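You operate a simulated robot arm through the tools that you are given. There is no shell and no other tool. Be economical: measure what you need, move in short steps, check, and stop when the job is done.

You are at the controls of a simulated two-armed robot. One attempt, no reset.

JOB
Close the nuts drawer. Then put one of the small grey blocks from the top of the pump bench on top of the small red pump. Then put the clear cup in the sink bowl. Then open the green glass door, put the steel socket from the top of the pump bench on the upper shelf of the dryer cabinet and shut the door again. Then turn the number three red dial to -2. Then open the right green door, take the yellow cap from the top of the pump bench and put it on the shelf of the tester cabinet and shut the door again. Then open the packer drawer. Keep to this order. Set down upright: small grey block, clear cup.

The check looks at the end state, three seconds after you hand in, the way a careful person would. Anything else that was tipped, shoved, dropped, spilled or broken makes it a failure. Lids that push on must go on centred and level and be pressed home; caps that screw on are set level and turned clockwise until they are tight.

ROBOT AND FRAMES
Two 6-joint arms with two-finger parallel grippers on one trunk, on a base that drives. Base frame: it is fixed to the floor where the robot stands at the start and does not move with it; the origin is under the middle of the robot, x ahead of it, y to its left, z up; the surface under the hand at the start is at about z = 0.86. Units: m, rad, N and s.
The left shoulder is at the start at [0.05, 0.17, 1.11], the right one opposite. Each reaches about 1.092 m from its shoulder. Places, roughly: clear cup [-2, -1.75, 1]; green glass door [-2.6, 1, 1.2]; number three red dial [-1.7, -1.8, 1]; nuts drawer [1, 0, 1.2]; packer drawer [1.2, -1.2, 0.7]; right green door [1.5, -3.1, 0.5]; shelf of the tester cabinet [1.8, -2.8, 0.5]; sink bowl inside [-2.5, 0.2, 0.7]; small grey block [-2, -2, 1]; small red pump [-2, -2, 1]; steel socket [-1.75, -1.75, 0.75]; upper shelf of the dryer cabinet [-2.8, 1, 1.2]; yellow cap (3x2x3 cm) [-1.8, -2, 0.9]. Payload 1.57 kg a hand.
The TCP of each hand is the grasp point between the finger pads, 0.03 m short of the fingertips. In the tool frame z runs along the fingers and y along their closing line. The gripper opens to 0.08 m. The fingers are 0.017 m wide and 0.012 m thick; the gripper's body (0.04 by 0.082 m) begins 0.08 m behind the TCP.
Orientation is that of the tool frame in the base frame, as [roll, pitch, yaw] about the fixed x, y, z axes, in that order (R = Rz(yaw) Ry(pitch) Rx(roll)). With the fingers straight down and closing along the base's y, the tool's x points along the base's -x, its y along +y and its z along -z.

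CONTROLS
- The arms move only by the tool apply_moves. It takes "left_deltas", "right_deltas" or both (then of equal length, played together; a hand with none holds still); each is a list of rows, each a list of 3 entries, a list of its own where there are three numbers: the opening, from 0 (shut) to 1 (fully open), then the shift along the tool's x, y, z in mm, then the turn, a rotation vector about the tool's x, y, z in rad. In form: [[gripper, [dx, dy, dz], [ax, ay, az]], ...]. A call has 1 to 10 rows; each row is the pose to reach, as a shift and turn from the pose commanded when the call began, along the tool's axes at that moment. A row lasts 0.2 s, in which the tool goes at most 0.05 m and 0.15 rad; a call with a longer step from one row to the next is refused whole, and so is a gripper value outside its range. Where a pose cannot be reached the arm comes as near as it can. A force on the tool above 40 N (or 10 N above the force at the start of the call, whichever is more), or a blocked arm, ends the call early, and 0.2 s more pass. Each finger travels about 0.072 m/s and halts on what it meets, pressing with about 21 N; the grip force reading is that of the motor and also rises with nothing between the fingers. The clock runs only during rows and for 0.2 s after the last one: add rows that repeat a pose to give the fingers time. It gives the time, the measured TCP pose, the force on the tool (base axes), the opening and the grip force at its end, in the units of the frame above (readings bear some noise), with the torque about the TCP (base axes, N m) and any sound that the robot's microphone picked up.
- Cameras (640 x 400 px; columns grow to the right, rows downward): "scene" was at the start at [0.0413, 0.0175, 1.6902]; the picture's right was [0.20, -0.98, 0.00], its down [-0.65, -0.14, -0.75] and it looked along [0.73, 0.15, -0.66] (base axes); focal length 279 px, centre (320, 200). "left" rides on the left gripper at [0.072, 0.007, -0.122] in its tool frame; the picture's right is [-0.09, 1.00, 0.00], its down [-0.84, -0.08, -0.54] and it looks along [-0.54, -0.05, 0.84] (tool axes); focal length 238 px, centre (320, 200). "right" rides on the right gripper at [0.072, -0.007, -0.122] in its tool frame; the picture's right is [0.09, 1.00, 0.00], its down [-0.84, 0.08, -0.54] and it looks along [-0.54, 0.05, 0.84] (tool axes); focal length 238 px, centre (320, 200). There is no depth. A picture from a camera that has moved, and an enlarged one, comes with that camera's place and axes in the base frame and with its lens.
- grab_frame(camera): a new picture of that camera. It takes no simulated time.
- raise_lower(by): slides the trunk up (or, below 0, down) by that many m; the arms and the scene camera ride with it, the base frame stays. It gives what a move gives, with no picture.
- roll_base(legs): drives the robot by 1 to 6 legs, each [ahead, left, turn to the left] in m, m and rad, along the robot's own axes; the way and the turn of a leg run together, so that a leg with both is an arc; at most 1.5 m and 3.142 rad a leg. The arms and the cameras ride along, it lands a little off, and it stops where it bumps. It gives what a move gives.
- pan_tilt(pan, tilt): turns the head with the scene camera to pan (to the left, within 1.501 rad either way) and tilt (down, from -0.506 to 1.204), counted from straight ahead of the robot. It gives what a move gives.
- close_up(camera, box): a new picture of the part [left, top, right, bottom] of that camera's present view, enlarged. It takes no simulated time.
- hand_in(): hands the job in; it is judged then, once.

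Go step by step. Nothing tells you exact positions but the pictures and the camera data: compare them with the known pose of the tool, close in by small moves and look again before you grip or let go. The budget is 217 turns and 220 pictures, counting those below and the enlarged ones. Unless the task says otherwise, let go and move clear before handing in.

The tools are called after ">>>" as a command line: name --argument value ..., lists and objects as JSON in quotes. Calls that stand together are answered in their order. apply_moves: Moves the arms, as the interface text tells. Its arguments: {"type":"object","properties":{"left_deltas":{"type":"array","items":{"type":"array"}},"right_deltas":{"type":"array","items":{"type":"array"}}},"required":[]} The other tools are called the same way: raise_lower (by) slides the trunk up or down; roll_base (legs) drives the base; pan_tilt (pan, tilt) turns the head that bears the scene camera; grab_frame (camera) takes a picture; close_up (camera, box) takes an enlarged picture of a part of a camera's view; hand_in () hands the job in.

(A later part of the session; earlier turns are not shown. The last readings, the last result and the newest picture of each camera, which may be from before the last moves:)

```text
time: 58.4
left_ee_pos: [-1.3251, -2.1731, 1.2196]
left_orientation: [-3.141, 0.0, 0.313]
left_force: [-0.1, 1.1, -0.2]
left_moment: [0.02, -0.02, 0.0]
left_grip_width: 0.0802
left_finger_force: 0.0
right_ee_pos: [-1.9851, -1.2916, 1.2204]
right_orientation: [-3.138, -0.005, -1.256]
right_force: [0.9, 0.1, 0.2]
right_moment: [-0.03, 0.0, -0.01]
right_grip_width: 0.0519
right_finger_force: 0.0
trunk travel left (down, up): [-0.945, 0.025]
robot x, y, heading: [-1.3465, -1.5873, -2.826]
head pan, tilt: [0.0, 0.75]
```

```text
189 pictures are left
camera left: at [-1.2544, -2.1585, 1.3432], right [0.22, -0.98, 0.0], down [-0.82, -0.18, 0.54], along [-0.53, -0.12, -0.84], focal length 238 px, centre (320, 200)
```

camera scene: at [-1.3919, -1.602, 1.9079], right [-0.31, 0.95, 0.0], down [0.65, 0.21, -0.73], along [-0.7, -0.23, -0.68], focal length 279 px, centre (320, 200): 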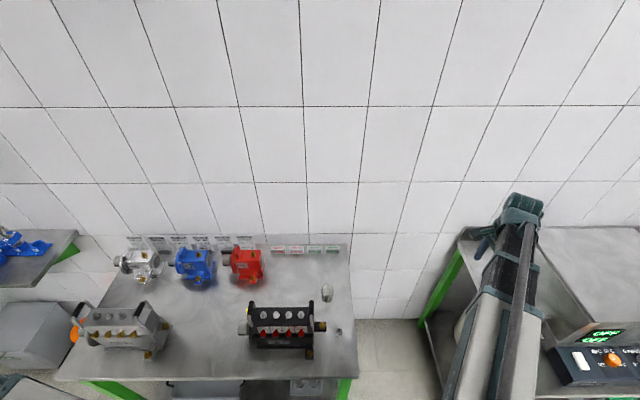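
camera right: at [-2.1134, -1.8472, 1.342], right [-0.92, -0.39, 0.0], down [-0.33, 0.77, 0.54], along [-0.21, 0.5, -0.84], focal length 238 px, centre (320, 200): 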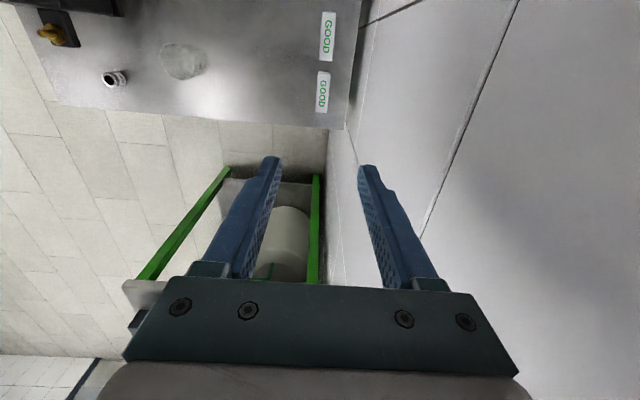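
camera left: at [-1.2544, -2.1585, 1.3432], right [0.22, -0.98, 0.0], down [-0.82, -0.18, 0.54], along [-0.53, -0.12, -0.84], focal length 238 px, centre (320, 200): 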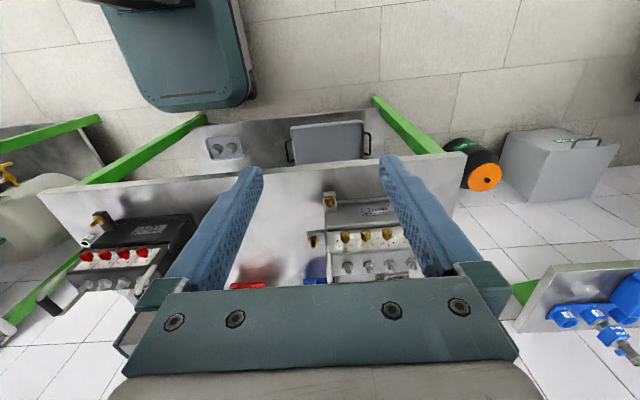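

Now moving the right hand above the right block at the present height.

>>> apply_moves --right_deltas '[[0.65, [35, 0, 0], [0, 0, 0]], [0.65, [75, 20, 0], [0, 0, 0]], [0.65, [115, 45, 0], [0, 0, 0]], [0.65, [155, 70, 0], [0, 0, 0]], [0.65, [195, 95, 0], [0, 0, 0]], [0.65, [235, 120, 0], [0, 0, 0]], [0.65, [275, 145, 0], [0, 0, 0]], [0.65, [315, 170, 0], [0, 0, 0]], [0.65, [355, 195, 0], [0, 0, 0]], [0.65, [395, 220, 0], [0, 0, 0]]]'

>>> apply_moves --right_deltas '[[0.65, [8, 30, 0], [0, 0, 0]], [0.65, [15, 50, 0], [0, 0, 0]], [0.65, [18, 70, 0], [0, 0, 0]]]'

>>> grab_frame --camera "scene"

>>> grab_frame --camera "right"

```text
time: 60.6
left_ee_pos: [-1.3247, -2.1756, 1.2187]
left_orientation: [-3.14, -0.002, 0.312]
left_force: [-0.2, -0.6, -0.8]
left_moment: [0.02, 0.0, 0.03]
left_grip_width: 0.08
left_finger_force: 0.0
right_ee_pos: [-2.0751, -1.7393, 1.2198]
right_orientation: [-3.138, 0.0, -1.258]
right_force: [-0.4, 0.6, -0.2]
right_moment: [0.01, 0.01, 0.0]
right_grip_width: 0.0521
right_finger_force: 0.0
trunk travel left (down, up): [-0.945, 0.025]
robot x, y, heading: [-1.3534, -1.5863, -2.829]
head pan, tilt: [0.0, 0.75]
```

```text
time: 61.4
left_ee_pos: [-1.3248, -2.1764, 1.2199]
left_orientation: [-3.14, -0.001, 0.312]
left_force: [-0.2, -0.4, 0.4]
left_moment: [-0.01, 0.0, 0.03]
left_grip_width: 0.0799
left_finger_force: 0.0
right_ee_pos: [-2.1362, -1.7739, 1.2193]
right_orientation: [-3.138, -0.001, -1.257]
right_force: [-0.3, 0.4, -0.8]
right_moment: [0.02, 0.0, -0.02]
right_grip_width: 0.0519
right_finger_force: 0.1
trunk travel left (down, up): [-0.945, 0.025]
robot x, y, heading: [-1.3495, -1.5884, -2.831]
head pan, tilt: [0.0, 0.75]
```

```text
188 pictures are left
camera scene: at [-1.3925, -1.6039, 1.9079], right [-0.31, 0.95, 0.0], down [0.65, 0.21, -0.73], along [-0.7, -0.22, -0.68], focal length 279 px, centre (320, 200)
```

scene: 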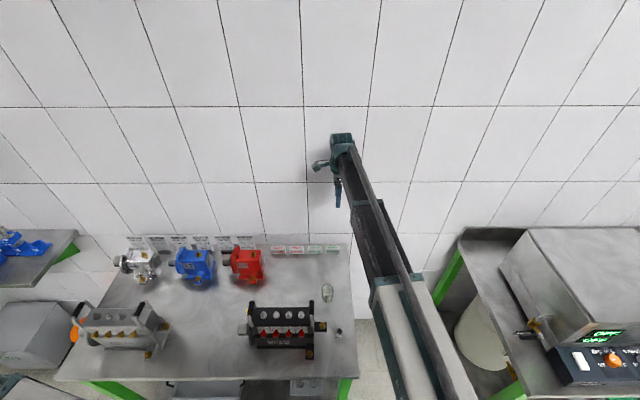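

```text
187 pictures are left
camera right: at [-2.1071, -1.8409, 1.3415], right [-0.92, -0.4, 0.0], down [-0.33, 0.77, 0.54], along [-0.21, 0.5, -0.84], focal length 238 px, centre (320, 200)
```

right: 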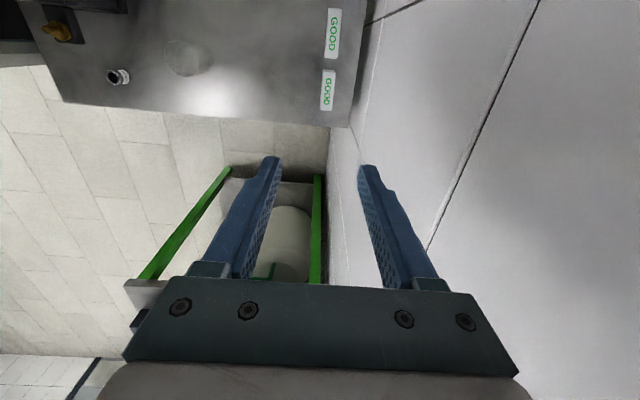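

The arms are telescoping booms, so the arm runs straight from shoulder to hand and clears the handle. Lowering the trunk to just above the block.

>>> raise_lower --by -0.24

>>> grab_frame --camera "right"

>>> close_up --camera "scene" --box '[240, 130, 420, 270]'

```text
time: 63.9
left_ee_pos: [-1.3242, -2.1747, 0.98]
left_orientation: [-3.139, 0.0, 0.312]
left_force: [-0.8, 0.0, 1.0]
left_moment: [-0.02, -0.02, 0.02]
left_grip_width: 0.0798
left_finger_force: 0.0
right_ee_pos: [-2.1341, -1.7745, 0.9803]
right_orientation: [-3.138, -0.002, -1.256]
right_force: [-0.6, 0.1, -0.2]
right_moment: [0.01, -0.01, 0.0]
right_grip_width: 0.052
right_finger_force: 0.1
trunk travel left (down, up): [-0.705, 0.265]
robot x, y, heading: [-1.352, -1.5908, -2.828]
head pan, tilt: [0.0, 0.75]
```

```text
186 pictures are left
camera right: at [-2.106, -1.84, 1.102], right [-0.92, -0.4, 0.0], down [-0.33, 0.77, 0.54], along [-0.21, 0.5, -0.84], focal length 238 px, centre (320, 200)
```

right: 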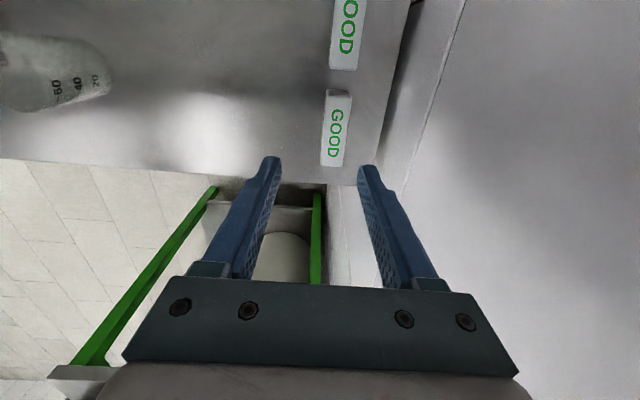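

```text
2.86 times, centred on (330, 200) of scene
camera zoom: at [-1.3915, -1.6032, 1.668], right [-0.31, 0.95, 0.0], down [0.65, 0.21, -0.73], along [-0.7, -0.22, -0.68], focal length 797 px, centre (291, 200)
```

zoom: 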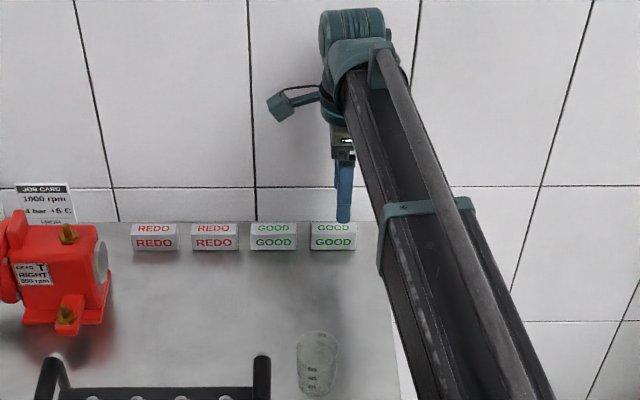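

The block's top centre is at about (-2.144,-1.787). I'll shift to it, then lower to TCP z≈0.90.

>>> apply_moves --right_deltas '[[0.65, [9, 13, 0], [0, 0, 0]], [0.65, [9, 13, 0], [0, 0, 0]]]'

>>> raise_lower --by -0.055

>>> grab_frame --camera "right"

>>> close_up --camera "scene" --box '[290, 170, 390, 230]'

```text
time: 64.5
left_ee_pos: [-1.3251, -2.1755, 0.9804]
left_orientation: [-3.14, 0.0, 0.313]
left_force: [0.6, 0.6, 1.4]
left_moment: [0.0, 0.03, 0.0]
left_grip_width: 0.08
left_finger_force: 0.0
right_ee_pos: [-2.145, -1.7876, 0.9791]
right_orientation: [-3.137, -0.001, -1.255]
right_force: [0.1, 0.9, 0.3]
right_moment: [0.0, -0.01, -0.01]
right_grip_width: 0.0518
right_finger_force: 0.1
trunk travel left (down, up): [-0.705, 0.265]
robot x, y, heading: [-1.3537, -1.5908, -2.826]
head pan, tilt: [0.0, 0.75]
```

```text
time: 65.5
left_ee_pos: [-1.3239, -2.1734, 0.9252]
left_orientation: [-3.14, 0.002, 0.312]
left_force: [-0.7, 0.3, -0.7]
left_moment: [0.01, 0.04, -0.01]
left_grip_width: 0.0798
left_finger_force: 0.1
right_ee_pos: [-2.1458, -1.7867, 0.9243]
right_orientation: [-3.138, -0.002, -1.257]
right_force: [-0.5, -0.1, 0.9]
right_moment: [-0.01, -0.02, -0.01]
right_grip_width: 0.0519
right_finger_force: 0.1
trunk travel left (down, up): [-0.65, 0.32]
robot x, y, heading: [-1.348, -1.5912, -2.831]
head pan, tilt: [0.0, 0.75]
```

```text
184 pictures are left
camera right: at [-2.116, -1.853, 1.0471], right [-0.92, -0.4, 0.0], down [-0.33, 0.77, 0.54], along [-0.21, 0.5, -0.84], focal length 238 px, centre (320, 200)
```

right: 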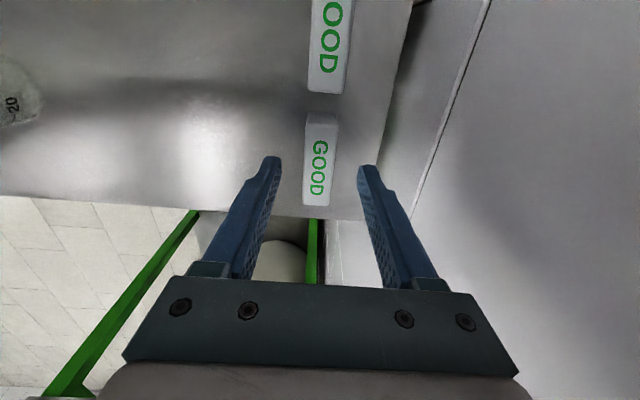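

```text
6.40 times, centred on (340, 200) of scene
camera zoom: at [-1.3914, -1.6031, 1.6129], right [-0.31, 0.95, 0.0], down [0.65, 0.21, -0.73], along [-0.7, -0.22, -0.68], focal length 1785 px, centre (192, 200)
```

zoom: 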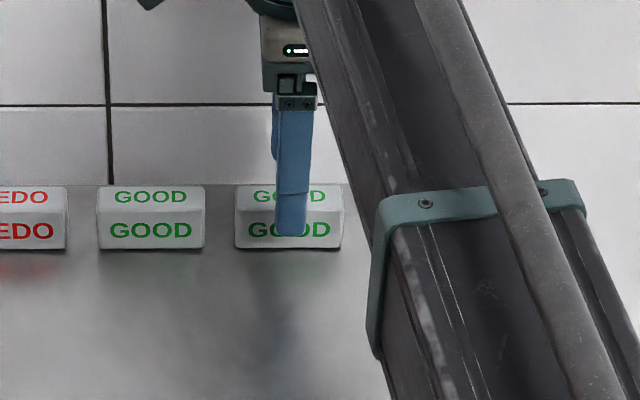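

Aligned. Lowering 2.5 cm and gripping.

>>> raise_lower --by -0.025

>>> apply_moves --right_deltas '[[0.4, [0, 0, 0], [0, 0, 0]], [0.2, [0, 0, 0], [0, 0, 0]], [0, [0, 0, 0], [0, 0, 0]], [0, [0, 0, 0], [0, 0, 0]]]'

>>> grab_frame --camera "right"

```text
time: 66.2
left_ee_pos: [-1.3248, -2.1749, 0.9002]
left_orientation: [-3.139, 0.0, 0.313]
left_force: [-0.4, 0.4, 0.6]
left_moment: [0.02, -0.01, -0.02]
left_grip_width: 0.0802
left_finger_force: 0.1
right_ee_pos: [-2.1455, -1.7878, 0.899]
right_orientation: [-3.141, -0.002, -1.258]
right_force: [-0.2, 0.2, 0.0]
right_moment: [0.01, -0.02, 0.0]
right_grip_width: 0.0518
right_finger_force: 0.1
trunk travel left (down, up): [-0.625, 0.345]
robot x, y, heading: [-1.3491, -1.587, -2.83]
head pan, tilt: [0.0, 0.75]
```

```text
time: 67.2
left_ee_pos: [-1.3232, -2.1751, 0.9002]
left_orientation: [-3.14, 0.0, 0.313]
left_force: [-0.2, -0.5, 0.1]
left_moment: [-0.03, 0.01, 0.01]
left_grip_width: 0.08
left_finger_force: 0.1
right_ee_pos: [-2.1443, -1.787, 0.9]
right_orientation: [-3.139, -0.001, -1.256]
right_force: [0.2, -0.3, 0.4]
right_moment: [-0.03, 0.01, 0.03]
right_grip_width: 0.0209
right_finger_force: 21.4
trunk travel left (down, up): [-0.625, 0.345]
robot x, y, heading: [-1.3501, -1.5921, -2.826]
head pan, tilt: [0.0, 0.75]
```

```text
182 pictures are left
camera right: at [-2.116, -1.8531, 1.022], right [-0.92, -0.4, 0.0], down [-0.33, 0.77, 0.54], along [-0.21, 0.5, -0.84], focal length 238 px, centre (320, 200)
```

right: 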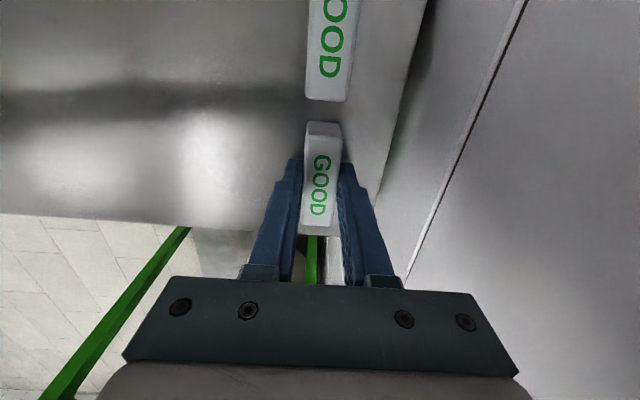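

Gripped (2.1 cm). Lifting by the trunk and taking a look at the red pump's top.

>>> raise_lower --by 0.3

>>> grab_frame --camera "right"

>>> close_up --camera "scene" --box '[200, 220, 300, 310]'

```text
time: 70.2
left_ee_pos: [-1.3241, -2.1747, 1.1995]
left_orientation: [-3.141, 0.001, 0.313]
left_force: [0.0, -0.2, -0.5]
left_moment: [0.0, -0.03, 0.0]
left_grip_width: 0.0801
left_finger_force: 0.2
right_ee_pos: [-2.1441, -1.7881, 1.1991]
right_orientation: [-3.138, -0.002, -1.257]
right_force: [0.1, 0.0, -0.3]
right_moment: [0.01, 0.0, -0.01]
right_grip_width: 0.021
right_finger_force: 20.8
trunk travel left (down, up): [-0.925, 0.045]
robot x, y, heading: [-1.3467, -1.5901, -2.83]
head pan, tilt: [0.0, 0.75]
```

```text
181 pictures are left
camera right: at [-2.1162, -1.8531, 1.3219], right [-0.92, -0.4, 0.0], down [-0.33, 0.77, 0.54], along [-0.21, 0.5, -0.84], focal length 238 px, centre (320, 200)
```

right: 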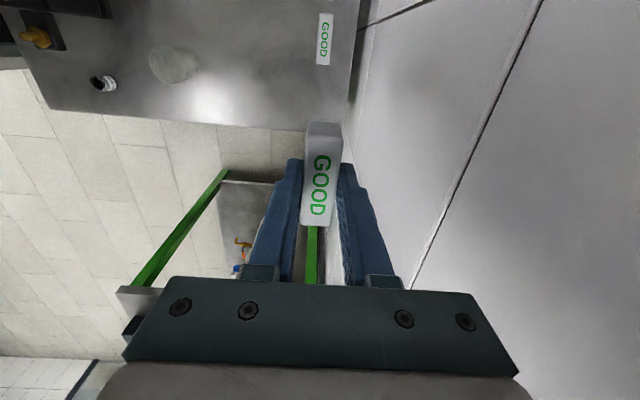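

```text
4.44 times, centred on (250, 265) of scene
camera zoom: at [-1.3917, -1.6033, 1.8879], right [-0.31, 0.95, 0.0], down [0.65, 0.21, -0.73], along [-0.7, -0.22, -0.68], focal length 1240 px, centre (631, -89)
```

zoom: 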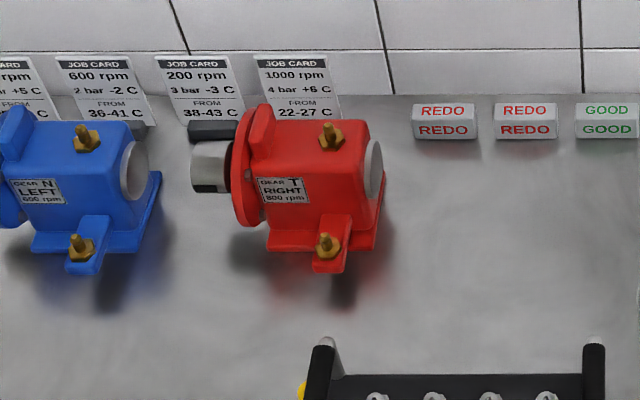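

The pump's top face has a brass fitting toward the back; the free strip is in front of it. I'll move the block above that strip at the present height and look.

>>> apply_moves --right_deltas '[[0, [30, -12, 0], [0, 0, 0]], [0, [65, -24, 0], [0, 0, 0]], [0, [100, -36, 0], [0, 0, 0]], [0, [135, -48, 0], [0, 0, 0]], [0, [170, -60, 0], [0, 0, 0]], [0, [205, -72, 0], [0, 0, 0]], [0, [240, -84, 0], [0, 0, 0]], [0, [275, -96, 0], [0, 0, 0]], [0, [305, -108, 0], [0, 0, 0]], [0, [332, -115, 0], [0, 0, 0]]]'

>>> grab_frame --camera "right"

>>> close_up --camera "scene" --box '[180, 160, 330, 310]'

>>> grab_frame --camera "left"

```text
time: 72.4
left_ee_pos: [-1.324, -2.1757, 1.1995]
left_orientation: [-3.141, 0.0, 0.314]
left_force: [-0.3, 0.1, -0.2]
left_moment: [0.01, 0.02, 0.01]
left_grip_width: 0.0801
left_finger_force: 0.0
right_ee_pos: [-1.9325, -2.0695, 1.1981]
right_orientation: [-3.139, 0.0, -1.258]
right_force: [-0.3, 0.6, -0.7]
right_moment: [0.0, -0.04, 0.01]
right_grip_width: 0.021
right_finger_force: 21.2
trunk travel left (down, up): [-0.925, 0.045]
robot x, y, heading: [-1.3504, -1.5885, -2.826]
head pan, tilt: [0.0, 0.75]
```

```text
179 pictures are left
camera right: at [-1.9044, -2.1348, 1.3218], right [-0.92, -0.39, 0.0], down [-0.33, 0.77, 0.54], along [-0.21, 0.5, -0.84], focal length 238 px, centre (320, 200)
```

right: 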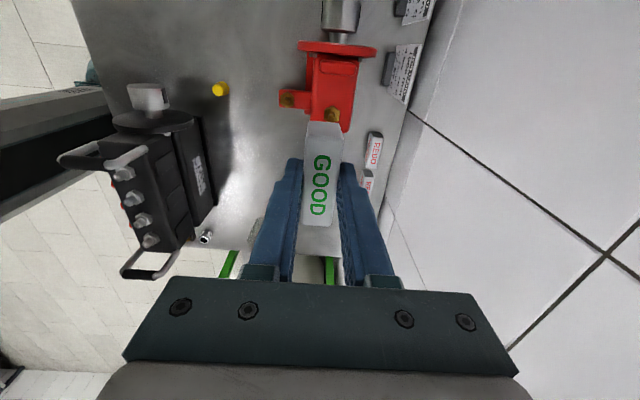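

```text
2.67 times, centred on (255, 235) of scene
camera zoom: at [-1.3914, -1.6039, 1.8879], right [-0.31, 0.95, 0.0], down [0.65, 0.21, -0.73], along [-0.7, -0.22, -0.68], focal length 744 px, centre (493, 107)
```

zoom: 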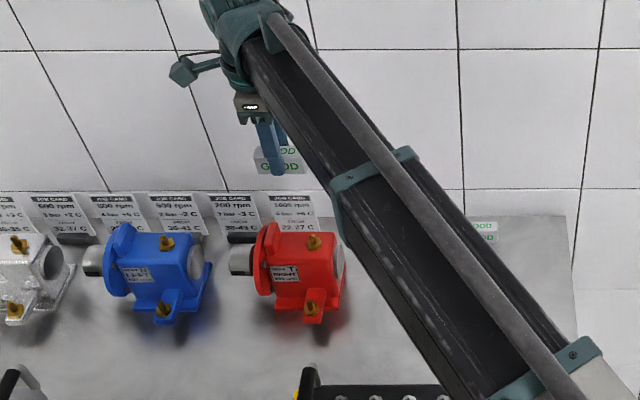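

```text
177 pictures are left
camera left: at [-1.2541, -2.1598, 1.3225], right [0.22, -0.98, 0.0], down [-0.82, -0.18, 0.54], along [-0.53, -0.12, -0.84], focal length 238 px, centre (320, 200)
```

left: 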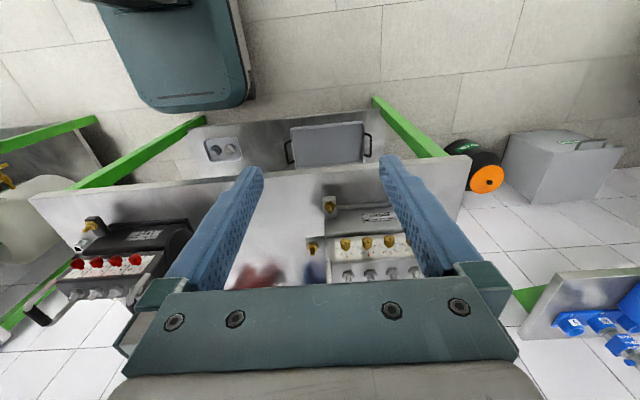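

The nut is near the right end of the pump's top, so the free area is on the left; the block fits best with its long axis front-to-back. I'll rotate the hand 90° and shift it left 3 cm.

>>> apply_moves --right_deltas '[[0, [3, 1, 0], [0, 0, -0.15]], [0, [6, 2, 0], [0, 0, -0.3]], [0, [9, 3, 0], [0, 0, -0.45]], [0, [12, 5, 0], [0, 0, -0.6]], [0, [15, 6, 0], [0, 0, -0.75]], [0, [18, 7, 0], [0, 0, -0.9]], [0, [21, 8, 0], [0, 0, -1.05]], [0, [24, 10, 0], [0, 0, -1.2]], [0, [26, 11, 0], [0, 0, -1.35]], [0, [28, 12, 0], [0, 0, -1.5]]]'

>>> apply_moves --right_deltas '[[0, [0, 0, 0], [0, 0, -0.07]]]'

>>> grab_frame --camera "right"

>>> close_up --camera "scene" --box '[180, 160, 330, 310]'

```text
time: 74.6
left_ee_pos: [-1.3249, -2.1749, 1.1994]
left_orientation: [-3.141, 0.0, 0.312]
left_force: [-0.2, 0.4, 0.3]
left_moment: [0.0, 0.01, -0.01]
left_grip_width: 0.0796
left_finger_force: 0.0
right_ee_pos: [-1.9345, -2.0982, 1.2001]
right_orientation: [3.139, -0.004, 0.246]
right_force: [0.3, 0.8, -0.3]
right_moment: [0.0, 0.01, -0.04]
right_grip_width: 0.0211
right_finger_force: 20.8
trunk travel left (down, up): [-0.925, 0.045]
robot x, y, heading: [-1.3488, -1.5887, -2.829]
head pan, tilt: [0.0, 0.75]
```

```text
time: 75.0
left_ee_pos: [-1.3253, -2.1741, 1.199]
left_orientation: [-3.14, 0.0, 0.311]
left_force: [-0.1, -0.1, -0.2]
left_moment: [-0.01, 0.03, -0.03]
left_grip_width: 0.08
left_finger_force: 0.0
right_ee_pos: [-1.9352, -2.0993, 1.2014]
right_orientation: [3.14, -0.004, 0.315]
right_force: [0.0, 0.0, -1.1]
right_moment: [-0.01, 0.05, 0.0]
right_grip_width: 0.0209
right_finger_force: 21.4
trunk travel left (down, up): [-0.925, 0.045]
robot x, y, heading: [-1.3513, -1.5964, -2.826]
head pan, tilt: [0.0, 0.75]
```

```text
176 pictures are left
camera right: at [-1.8686, -2.069, 1.322], right [0.4, -0.92, 0.0], down [-0.77, -0.33, 0.54], along [-0.49, -0.22, -0.84], focal length 238 px, centre (320, 200)
```

right: 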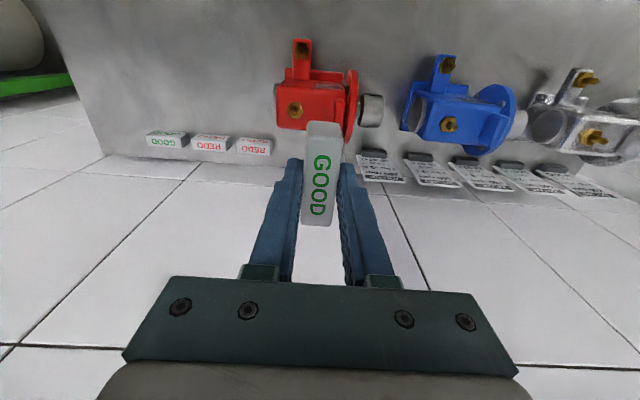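

```text
2.67 times, centred on (255, 235) of scene
camera zoom: at [-1.3916, -1.6033, 1.8879], right [-0.31, 0.95, 0.0], down [0.65, 0.21, -0.73], along [-0.7, -0.22, -0.68], focal length 744 px, centre (493, 107)
```

zoom: 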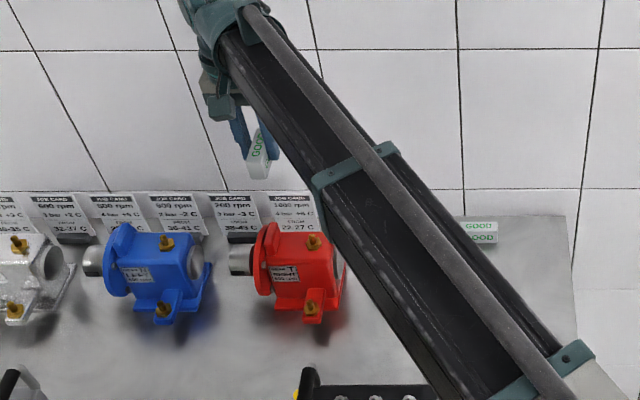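

Lowering 10 cm to compare more closely.

>>> raise_lower --by -0.1

>>> grab_frame --camera "right"

>>> close_up --camera "scene" --box '[210, 180, 310, 270]'

```text
time: 76.3
left_ee_pos: [-1.3241, -2.174, 1.1002]
left_orientation: [-3.138, -0.001, 0.312]
left_force: [-0.5, -0.5, -0.1]
left_moment: [-0.04, 0.03, 0.02]
left_grip_width: 0.08
left_finger_force: 0.1
right_ee_pos: [-1.9352, -2.0975, 1.1]
right_orientation: [3.141, -0.004, 0.312]
right_force: [0.2, -0.6, -0.2]
right_moment: [-0.05, -0.02, -0.04]
right_grip_width: 0.0211
right_finger_force: 21.4
trunk travel left (down, up): [-0.825, 0.145]
robot x, y, heading: [-1.3513, -1.5916, -2.833]
head pan, tilt: [0.0, 0.75]
```

```text
174 pictures are left
camera right: at [-1.8686, -2.0689, 1.2221], right [0.39, -0.92, 0.0], down [-0.77, -0.33, 0.54], along [-0.5, -0.21, -0.84], focal length 238 px, centre (320, 200)
```

right: 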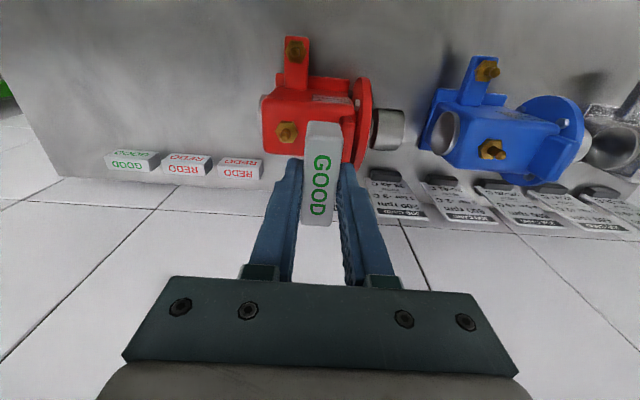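

```text
4.44 times, centred on (260, 225) of scene
camera zoom: at [-1.3915, -1.6031, 1.7879], right [-0.31, 0.95, 0.0], down [0.65, 0.21, -0.73], along [-0.7, -0.22, -0.68], focal length 1240 px, centre (587, 89)
```

zoom: 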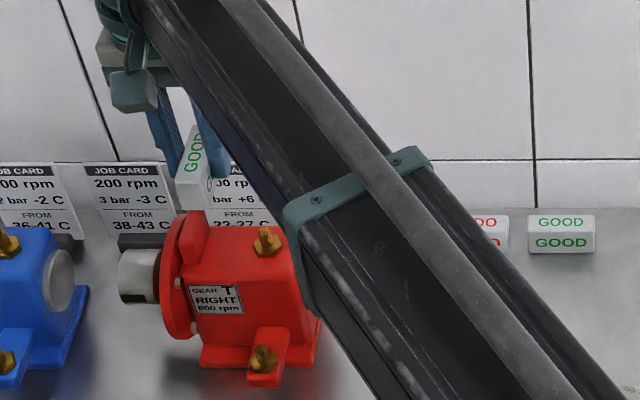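

Aligned roughly; I need the exact free width between nut and flange, so I'll zoom in with the right camera.

>>> close_up --camera "right" --box '[240, 20, 420, 190]'

```text
2.35 times, centred on (330, 105) of right
camera zoom: at [-1.8686, -2.0689, 1.2221], right [0.39, -0.92, 0.0], down [-0.77, -0.33, 0.54], along [-0.5, -0.21, -0.84], focal length 561 px, centre (296, 424)
```

zoom: 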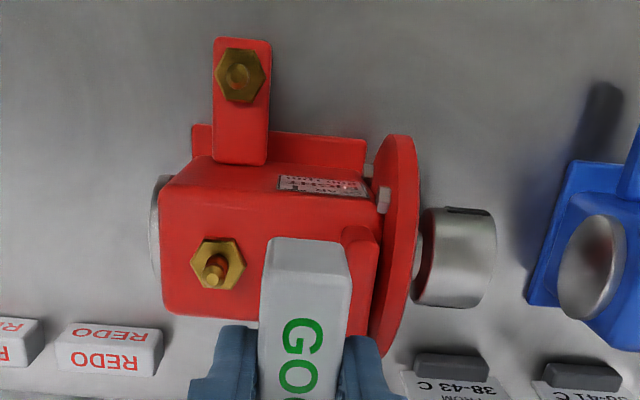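

A raised boss on the left and the nut on the right leave a ~4 cm slot: the block fits front-to-back but the fingers at its middle would hit them. I'll set the block down at the bench's back right and regrip it near its front end.

>>> apply_moves --right_deltas '[[0, [-8, -45, 0], [0, 0, 0]], [0, [-16, -90, 0], [0, 0, 0]], [0, [-24, -135, 0], [0, 0, 0]], [0, [-32, -180, 0], [0, 0, 0]], [0, [-40, -225, 0], [0, 0, 0]], [0, [-48, -270, 0], [0, 0, 0]], [0, [-56, -315, 0], [0, 0, 0]], [0, [-62, -361, 0], [0, 0, 0]]]'

>>> raise_lower --by -0.18

>>> grab_frame --camera "right"

>>> grab_frame --camera "scene"

```text
time: 78.1
left_ee_pos: [-1.325, -2.1743, 1.1]
left_orientation: [-3.139, 0.001, 0.314]
left_force: [0.5, 0.1, 0.2]
left_moment: [-0.03, 0.01, -0.02]
left_grip_width: 0.0801
left_finger_force: 0.1
right_ee_pos: [-2.1047, -1.7741, 1.0995]
right_orientation: [3.141, -0.004, 0.313]
right_force: [1.9, 0.8, -0.6]
right_moment: [-0.01, 0.01, -0.01]
right_grip_width: 0.0209
right_finger_force: 21.0
trunk travel left (down, up): [-0.825, 0.145]
robot x, y, heading: [-1.3483, -1.5909, -2.83]
head pan, tilt: [0.0, 0.75]
```

```text
time: 80.1
left_ee_pos: [-1.3251, -2.1749, 0.92]
left_orientation: [-3.14, 0.001, 0.312]
left_force: [-0.6, -0.1, -0.3]
left_moment: [-0.01, 0.01, -0.04]
left_grip_width: 0.08
left_finger_force: 0.3
right_ee_pos: [-2.1038, -1.7752, 0.9208]
right_orientation: [3.141, -0.004, 0.314]
right_force: [-0.3, -0.2, -0.2]
right_moment: [0.01, -0.01, 0.0]
right_grip_width: 0.0208
right_finger_force: 21.1
trunk travel left (down, up): [-0.645, 0.325]
robot x, y, heading: [-1.3505, -1.5903, -2.83]
head pan, tilt: [0.0, 0.75]
```

```text
171 pictures are left
camera right: at [-2.0383, -1.7451, 1.0421], right [0.39, -0.92, 0.0], down [-0.77, -0.33, 0.54], along [-0.5, -0.21, -0.84], focal length 238 px, centre (320, 200)
```

right: 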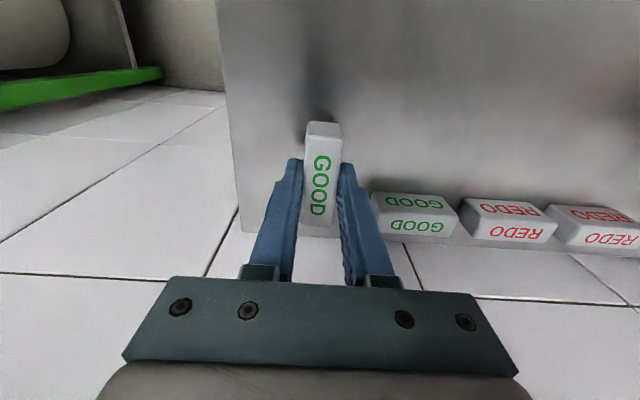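

```text
170 pictures are left
camera scene: at [-1.3915, -1.6032, 1.608], right [-0.31, 0.95, 0.0], down [0.65, 0.21, -0.73], along [-0.7, -0.22, -0.68], focal length 279 px, centre (320, 200)
```

scene: 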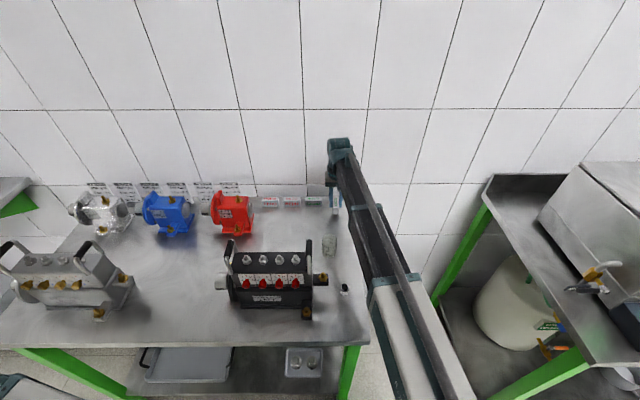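

Lowering onto the bench, releasing slightly, moving 21 mm toward the robot and regripping.

>>> raise_lower --by -0.0205

>>> apply_moves --right_deltas '[[0.45, [0, 0, 0], [0, 0, 0]], [0.45, [0, 0, 0], [0, 0, 0]], [0.45, [10, 0, 0], [0, 0, 0]], [0.45, [21, 0, 0], [0, 0, 0]], [0.45, [21, 0, 0], [0, 0, 0]], [0.2, [21, 0, 0], [0, 0, 0]], [0, [21, 0, 0], [0, 0, 0]], [0, [21, 0, 0], [0, 0, 0]], [0, [21, 0, 0], [0, 0, 0]]]'

>>> grab_frame --camera "right"

```text
time: 80.8
left_ee_pos: [-1.3245, -2.1742, 0.8994]
left_orientation: [-3.141, 0.001, 0.312]
left_force: [-0.7, -0.2, 0.2]
left_moment: [0.01, 0.02, -0.01]
left_grip_width: 0.0802
left_finger_force: 0.1
right_ee_pos: [-2.1039, -1.7742, 0.8993]
right_orientation: [3.139, -0.004, 0.312]
right_force: [0.2, -0.7, -0.2]
right_moment: [-0.02, -0.03, 0.0]
right_grip_width: 0.0208
right_finger_force: 21.2
trunk travel left (down, up): [-0.624, 0.346]
robot x, y, heading: [-1.3503, -1.594, -2.83]
head pan, tilt: [0.0, 0.75]
```

```text
time: 82.8
left_ee_pos: [-1.3244, -2.1742, 0.8985]
left_orientation: [-3.14, -0.001, 0.314]
left_force: [0.6, 0.6, 0.0]
left_moment: [-0.02, -0.02, 0.02]
left_grip_width: 0.0799
left_finger_force: 0.0
right_ee_pos: [-2.0845, -1.7689, 0.9002]
right_orientation: [3.141, -0.003, 0.314]
right_force: [-0.6, 0.4, 1.1]
right_moment: [-0.01, 0.0, -0.01]
right_grip_width: 0.0209
right_finger_force: 21.0
trunk travel left (down, up): [-0.624, 0.346]
robot x, y, heading: [-1.3538, -1.5915, -2.826]
head pan, tilt: [0.0, 0.75]
```

```text
169 pictures are left
camera right: at [-2.0175, -1.7395, 1.0215], right [0.39, -0.92, 0.0], down [-0.77, -0.33, 0.54], along [-0.5, -0.21, -0.84], focal length 238 px, centre (320, 200)
```

right: 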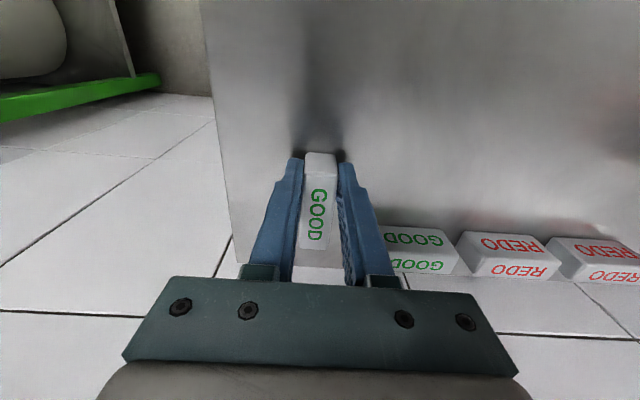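

Regripped at the front end. Lifting and moving over the slot between nut and boss, with the hand about 2.4 cm nearer the robot than before.

>>> raise_lower --by 0.2

>>> apply_moves --right_deltas '[[0, [8, 45, 0], [0, 0, 0]], [0, [16, 90, 0], [0, 0, 0]], [0, [24, 135, 0], [0, 0, 0]], [0, [32, 180, 0], [0, 0, 0]], [0, [40, 225, 0], [0, 0, 0]], [0, [48, 270, 0], [0, 0, 0]], [0, [56, 315, 0], [0, 0, 0]], [0, [64, 357, 0], [0, 0, 0]], [0, [64, 357, 0], [0, 0, 0]]]'

>>> close_up --camera "right" --box '[240, 20, 420, 190]'

>>> close_up --camera "scene" --box '[210, 180, 310, 270]'

```text
time: 85.0
left_ee_pos: [-1.3241, -2.1743, 1.0989]
left_orientation: [-3.139, 0.0, 0.313]
left_force: [0.0, 0.0, 0.1]
left_moment: [-0.01, 0.01, -0.02]
left_grip_width: 0.0796
left_finger_force: 0.1
right_ee_pos: [-2.0834, -1.7688, 1.0988]
right_orientation: [3.141, -0.005, 0.31]
right_force: [-0.2, 0.8, -1.8]
right_moment: [-0.01, -0.04, 0.01]
right_grip_width: 0.0209
right_finger_force: 21.3
trunk travel left (down, up): [-0.824, 0.146]
robot x, y, heading: [-1.3481, -1.5904, -2.831]
head pan, tilt: [0.0, 0.75]
```

```text
time: 87.0
left_ee_pos: [-1.3249, -2.1737, 1.1004]
left_orientation: [-3.14, 0.001, 0.312]
left_force: [-0.3, 0.2, 0.0]
left_moment: [-0.01, 0.03, -0.02]
left_grip_width: 0.08
left_finger_force: 0.1
right_ee_pos: [-1.9135, -2.0913, 1.0984]
right_orientation: [3.14, -0.002, 0.312]
right_force: [1.0, -0.3, -0.5]
right_moment: [0.03, -0.01, 0.01]
right_grip_width: 0.0209
right_finger_force: 21.2
trunk travel left (down, up): [-0.824, 0.146]
robot x, y, heading: [-1.3492, -1.5956, -2.823]
head pan, tilt: [0.0, 0.75]
```

```text
2.35 times, centred on (330, 105) of right
camera zoom: at [-1.8479, -2.0613, 1.2216], right [0.39, -0.92, 0.0], down [-0.77, -0.33, 0.54], along [-0.5, -0.21, -0.84], focal length 561 px, centre (296, 424)
```

zoom: 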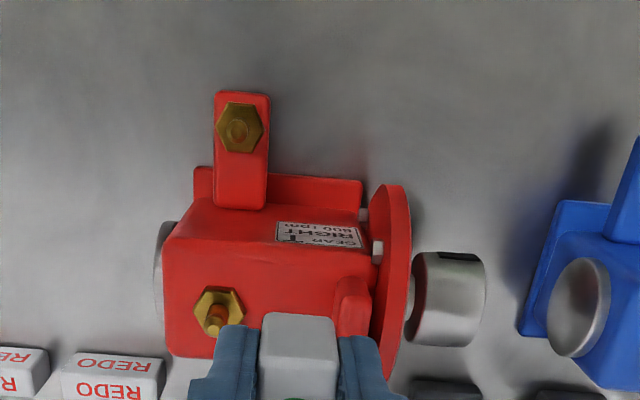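

```text
4.44 times, centred on (260, 225) of scene
camera zoom: at [-1.3917, -1.6029, 1.7874], right [-0.31, 0.95, 0.0], down [0.65, 0.21, -0.73], along [-0.7, -0.22, -0.68], focal length 1240 px, centre (587, 89)
```

zoom: 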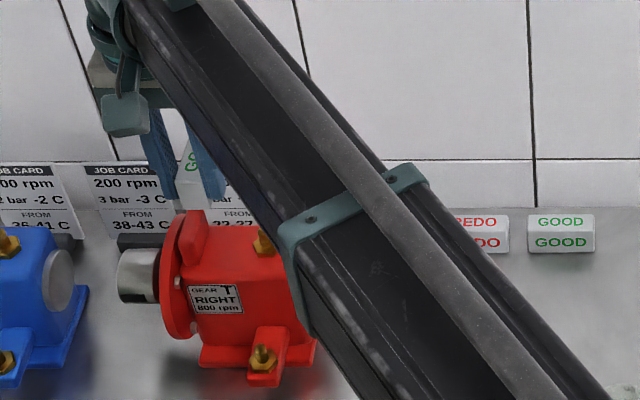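

The slot is well visible. Adjusting 6 mm toward the robot and 2.5 mm right, then lowering most of the way.

>>> apply_moves --right_deltas '[[0, [6, -2.5, 0], [0, 0, 0]], [0, [6, -2.5, 0], [0, 0, 0]]]'

>>> raise_lower --by -0.075

>>> close_up --camera "right" --box '[240, 40, 420, 210]'

>>> close_up --camera "scene" --box '[210, 170, 310, 260]'

>>> close_up --camera "left" --box '[200, 220, 360, 320]'

```text
time: 87.6
left_ee_pos: [-1.3241, -2.1749, 1.1001]
left_orientation: [-3.141, -0.002, 0.31]
left_force: [0.4, 0.0, -0.4]
left_moment: [0.02, 0.02, -0.02]
left_grip_width: 0.0802
left_finger_force: 0.1
right_ee_pos: [-1.9093, -2.0865, 1.0987]
right_orientation: [3.139, -0.004, 0.313]
right_force: [0.2, -0.7, -0.4]
right_moment: [0.01, 0.03, -0.02]
right_grip_width: 0.0208
right_finger_force: 20.7
trunk travel left (down, up): [-0.824, 0.146]
robot x, y, heading: [-1.3506, -1.5897, -2.831]
head pan, tilt: [0.0, 0.75]
```

```text
time: 88.7
left_ee_pos: [-1.3242, -2.1743, 1.0247]
left_orientation: [-3.141, 0.0, 0.312]
left_force: [0.1, -0.9, -0.8]
left_moment: [0.04, -0.02, 0.04]
left_grip_width: 0.08
left_finger_force: 0.0
right_ee_pos: [-1.9086, -2.0868, 1.0248]
right_orientation: [3.14, -0.004, 0.314]
right_force: [-0.4, -0.1, -0.3]
right_moment: [-0.02, -0.04, -0.01]
right_grip_width: 0.021
right_finger_force: 21.3
trunk travel left (down, up): [-0.749, 0.221]
robot x, y, heading: [-1.3502, -1.592, -2.824]
head pan, tilt: [0.0, 0.75]
```

```text
2.35 times, centred on (330, 125) of right
camera zoom: at [-1.8429, -2.0567, 1.1466], right [0.39, -0.92, 0.0], down [-0.77, -0.33, 0.54], along [-0.5, -0.21, -0.84], focal length 561 px, centre (296, 376)
```

zoom: 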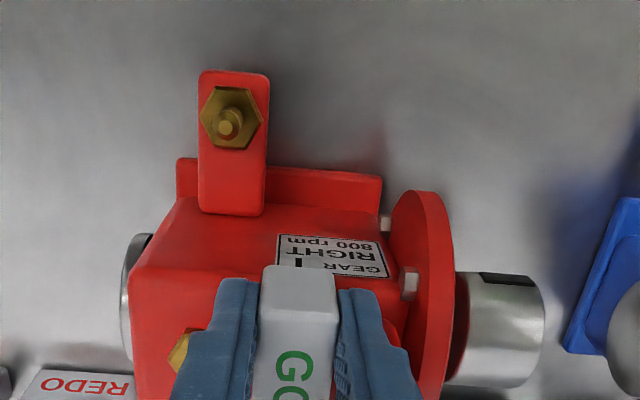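

```text
4.44 times, centred on (260, 215) of scene
camera zoom: at [-1.3915, -1.6031, 1.7124], right [-0.31, 0.95, 0.0], down [0.65, 0.21, -0.73], along [-0.7, -0.22, -0.68], focal length 1240 px, centre (587, 133)
```

zoom: 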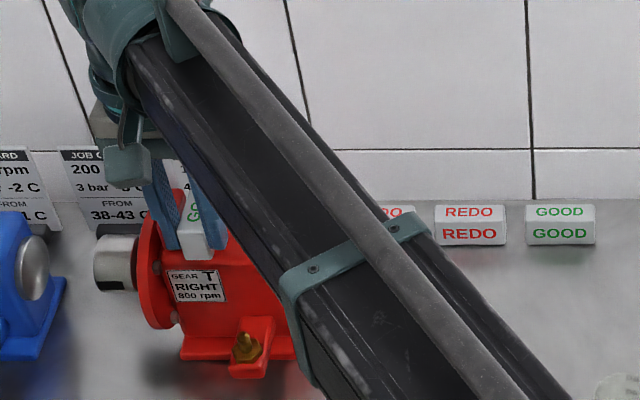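

```text
4.00 times, centred on (280, 270) of left
camera zoom: at [-1.2541, -2.1593, 1.1473], right [0.22, -0.98, 0.0], down [-0.82, -0.18, 0.54], along [-0.53, -0.12, -0.84], focal length 953 px, centre (480, -80)
```

zoom: 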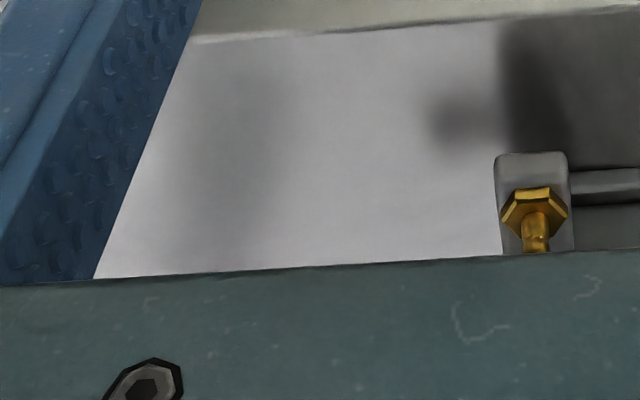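

About 2 cm left by my estimate. Lowering in small steps and watching the force.

>>> raise_lower --by -0.012

>>> raise_lower --by -0.004

>>> close_up --camera "scene" --box '[220, 170, 280, 230]'

```text
time: 89.3
left_ee_pos: [-1.3246, -2.1746, 1.0117]
left_orientation: [-3.139, -0.001, 0.311]
left_force: [0.4, 0.6, -0.6]
left_moment: [-0.02, -0.01, -0.06]
left_grip_width: 0.0801
left_finger_force: 0.1
right_ee_pos: [-1.9101, -2.0867, 1.0118]
right_orientation: [3.14, -0.003, 0.312]
right_force: [0.4, -0.5, -0.1]
right_moment: [0.01, 0.0, 0.0]
right_grip_width: 0.021
right_finger_force: 21.5
trunk travel left (down, up): [-0.737, 0.233]
robot x, y, heading: [-1.3484, -1.591, -2.829]
head pan, tilt: [0.0, 0.75]
```

```text
time: 89.8
left_ee_pos: [-1.3235, -2.1743, 1.0082]
left_orientation: [-3.14, 0.001, 0.312]
left_force: [1.0, -0.1, 0.6]
left_moment: [0.02, 0.03, 0.0]
left_grip_width: 0.0799
left_finger_force: 0.2
right_ee_pos: [-1.9087, -2.0847, 1.0086]
right_orientation: [3.141, -0.002, 0.312]
right_force: [-0.9, -1.8, 14.9]
right_moment: [-0.05, 0.11, 0.02]
right_grip_width: 0.0207
right_finger_force: 21.2
trunk travel left (down, up): [-0.733, 0.237]
robot x, y, heading: [-1.35, -1.5888, -2.828]
head pan, tilt: [0.0, 0.75]
```

```text
6.67 times, centred on (250, 200) of scene
camera zoom: at [-1.3904, -1.6024, 1.6966], right [-0.31, 0.95, 0.0], down [0.65, 0.21, -0.73], along [-0.7, -0.23, -0.68], focal length 1860 px, centre (787, 200)
```

zoom: 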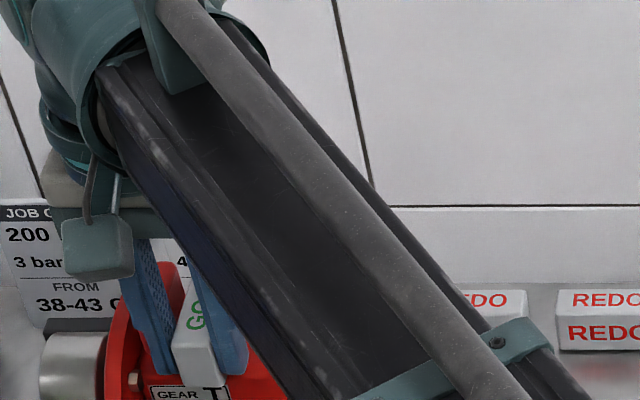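

Contact at 15 N. Checking with the right camera that it's the block on the face, not a finger on the nut or boss.

>>> close_up --camera "right" --box '[240, 60, 420, 230]'

```text
2.35 times, centred on (330, 145) of right
camera zoom: at [-1.8423, -2.0563, 1.1313], right [0.39, -0.92, 0.0], down [-0.77, -0.33, 0.54], along [-0.5, -0.22, -0.84], focal length 561 px, centre (296, 329)
```

zoom: 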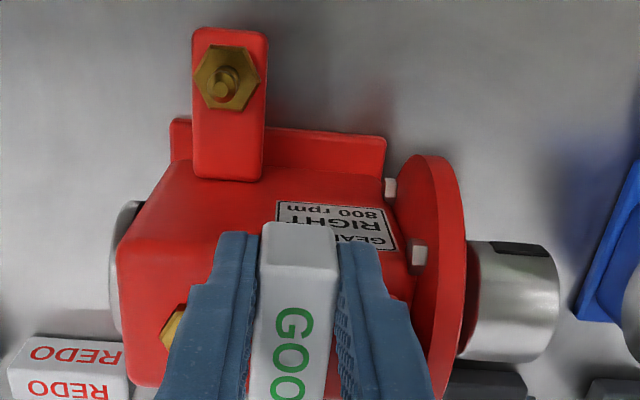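

The contact torque puts the load 8 mm ahead and laterally centred, so it's the block resting on the face. Releasing a little, then raising straight up.

>>> apply_moves --right_deltas '[[0.3, [0, 0, 0], [0, 0, 0]], [0.33, [0, 0, 0], [0, 0, 0]], [0.34, [0, 0, 0], [0, 0, 0]]]'

>>> raise_lower --by 0.03

>>> close_up --camera "right" --box '[240, 40, 420, 210]'

```text
time: 90.6
left_ee_pos: [-1.3242, -2.1744, 1.0076]
left_orientation: [-3.141, 0.001, 0.312]
left_force: [0.1, -0.2, 1.0]
left_moment: [-0.02, 0.0, -0.03]
left_grip_width: 0.08
left_finger_force: 0.1
right_ee_pos: [-1.9073, -2.0858, 1.0079]
right_orientation: [3.14, -0.004, 0.312]
right_force: [-1.4, 0.0, -0.2]
right_moment: [0.01, 0.02, 0.01]
right_grip_width: 0.0273
right_finger_force: 0.1
trunk travel left (down, up): [-0.733, 0.237]
robot x, y, heading: [-1.3507, -1.5916, -2.83]
head pan, tilt: [0.0, 0.75]
```

```text
time: 91.4
left_ee_pos: [-1.3244, -2.1755, 1.0374]
left_orientation: [-3.141, -0.001, 0.311]
left_force: [0.4, -1.1, -0.3]
left_moment: [0.01, 0.02, -0.01]
left_grip_width: 0.0802
left_finger_force: 0.1
right_ee_pos: [-1.9089, -2.086, 1.0382]
right_orientation: [3.14, -0.004, 0.312]
right_force: [0.3, -0.7, -0.5]
right_moment: [0.01, 0.0, 0.02]
right_grip_width: 0.0272
right_finger_force: 0.1
trunk travel left (down, up): [-0.763, 0.207]
robot x, y, heading: [-1.3471, -1.5898, -2.828]
head pan, tilt: [0.0, 0.75]
```

```text
2.35 times, centred on (330, 125) of right
camera zoom: at [-1.843, -2.0569, 1.1605], right [0.39, -0.92, 0.0], down [-0.77, -0.33, 0.54], along [-0.5, -0.21, -0.84], focal length 561 px, centre (296, 376)
```

zoom: 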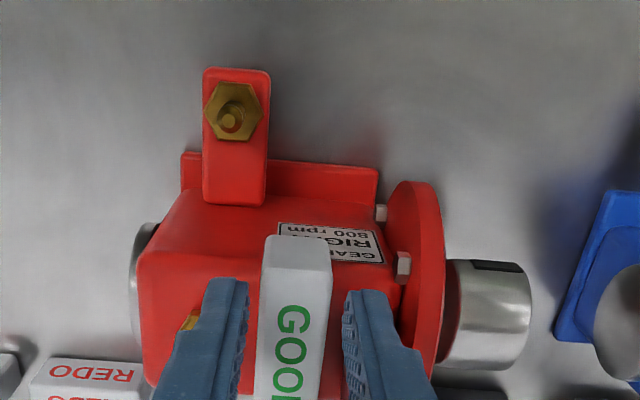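

Block stays. Raising clear and verifying.

>>> raise_lower --by 0.12

>>> close_up --camera "right" --box '[240, 20, 420, 190]'

>>> grab_frame --camera "scene"

```text
time: 92.9
left_ee_pos: [-1.3251, -2.1752, 1.1589]
left_orientation: [-3.14, -0.001, 0.313]
left_force: [-0.5, 0.2, -0.4]
left_moment: [0.0, 0.01, 0.04]
left_grip_width: 0.0802
left_finger_force: 0.0
right_ee_pos: [-1.9093, -2.0869, 1.1587]
right_orientation: [3.138, -0.004, 0.313]
right_force: [0.4, -0.1, -0.5]
right_moment: [-0.01, -0.03, 0.0]
right_grip_width: 0.0275
right_finger_force: 0.1
trunk travel left (down, up): [-0.883, 0.087]
robot x, y, heading: [-1.3467, -1.5883, -2.827]
head pan, tilt: [0.0, 0.75]
```

```text
2.35 times, centred on (330, 105) of right
camera zoom: at [-1.843, -2.0569, 1.2804], right [0.39, -0.92, 0.0], down [-0.77, -0.33, 0.54], along [-0.5, -0.21, -0.84], focal length 561 px, centre (296, 424)
```

zoom: 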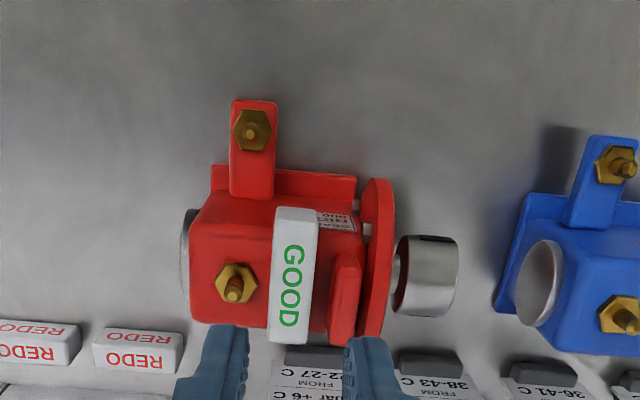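

```text
159 pictures are left
camera scene: at [-1.3916, -1.6034, 1.8464], right [-0.31, 0.95, 0.0], down [0.65, 0.21, -0.73], along [-0.7, -0.22, -0.68], focal length 279 px, centre (320, 200)
```

scene: 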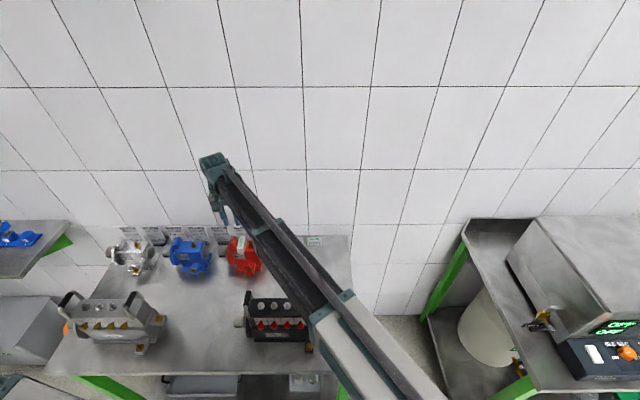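

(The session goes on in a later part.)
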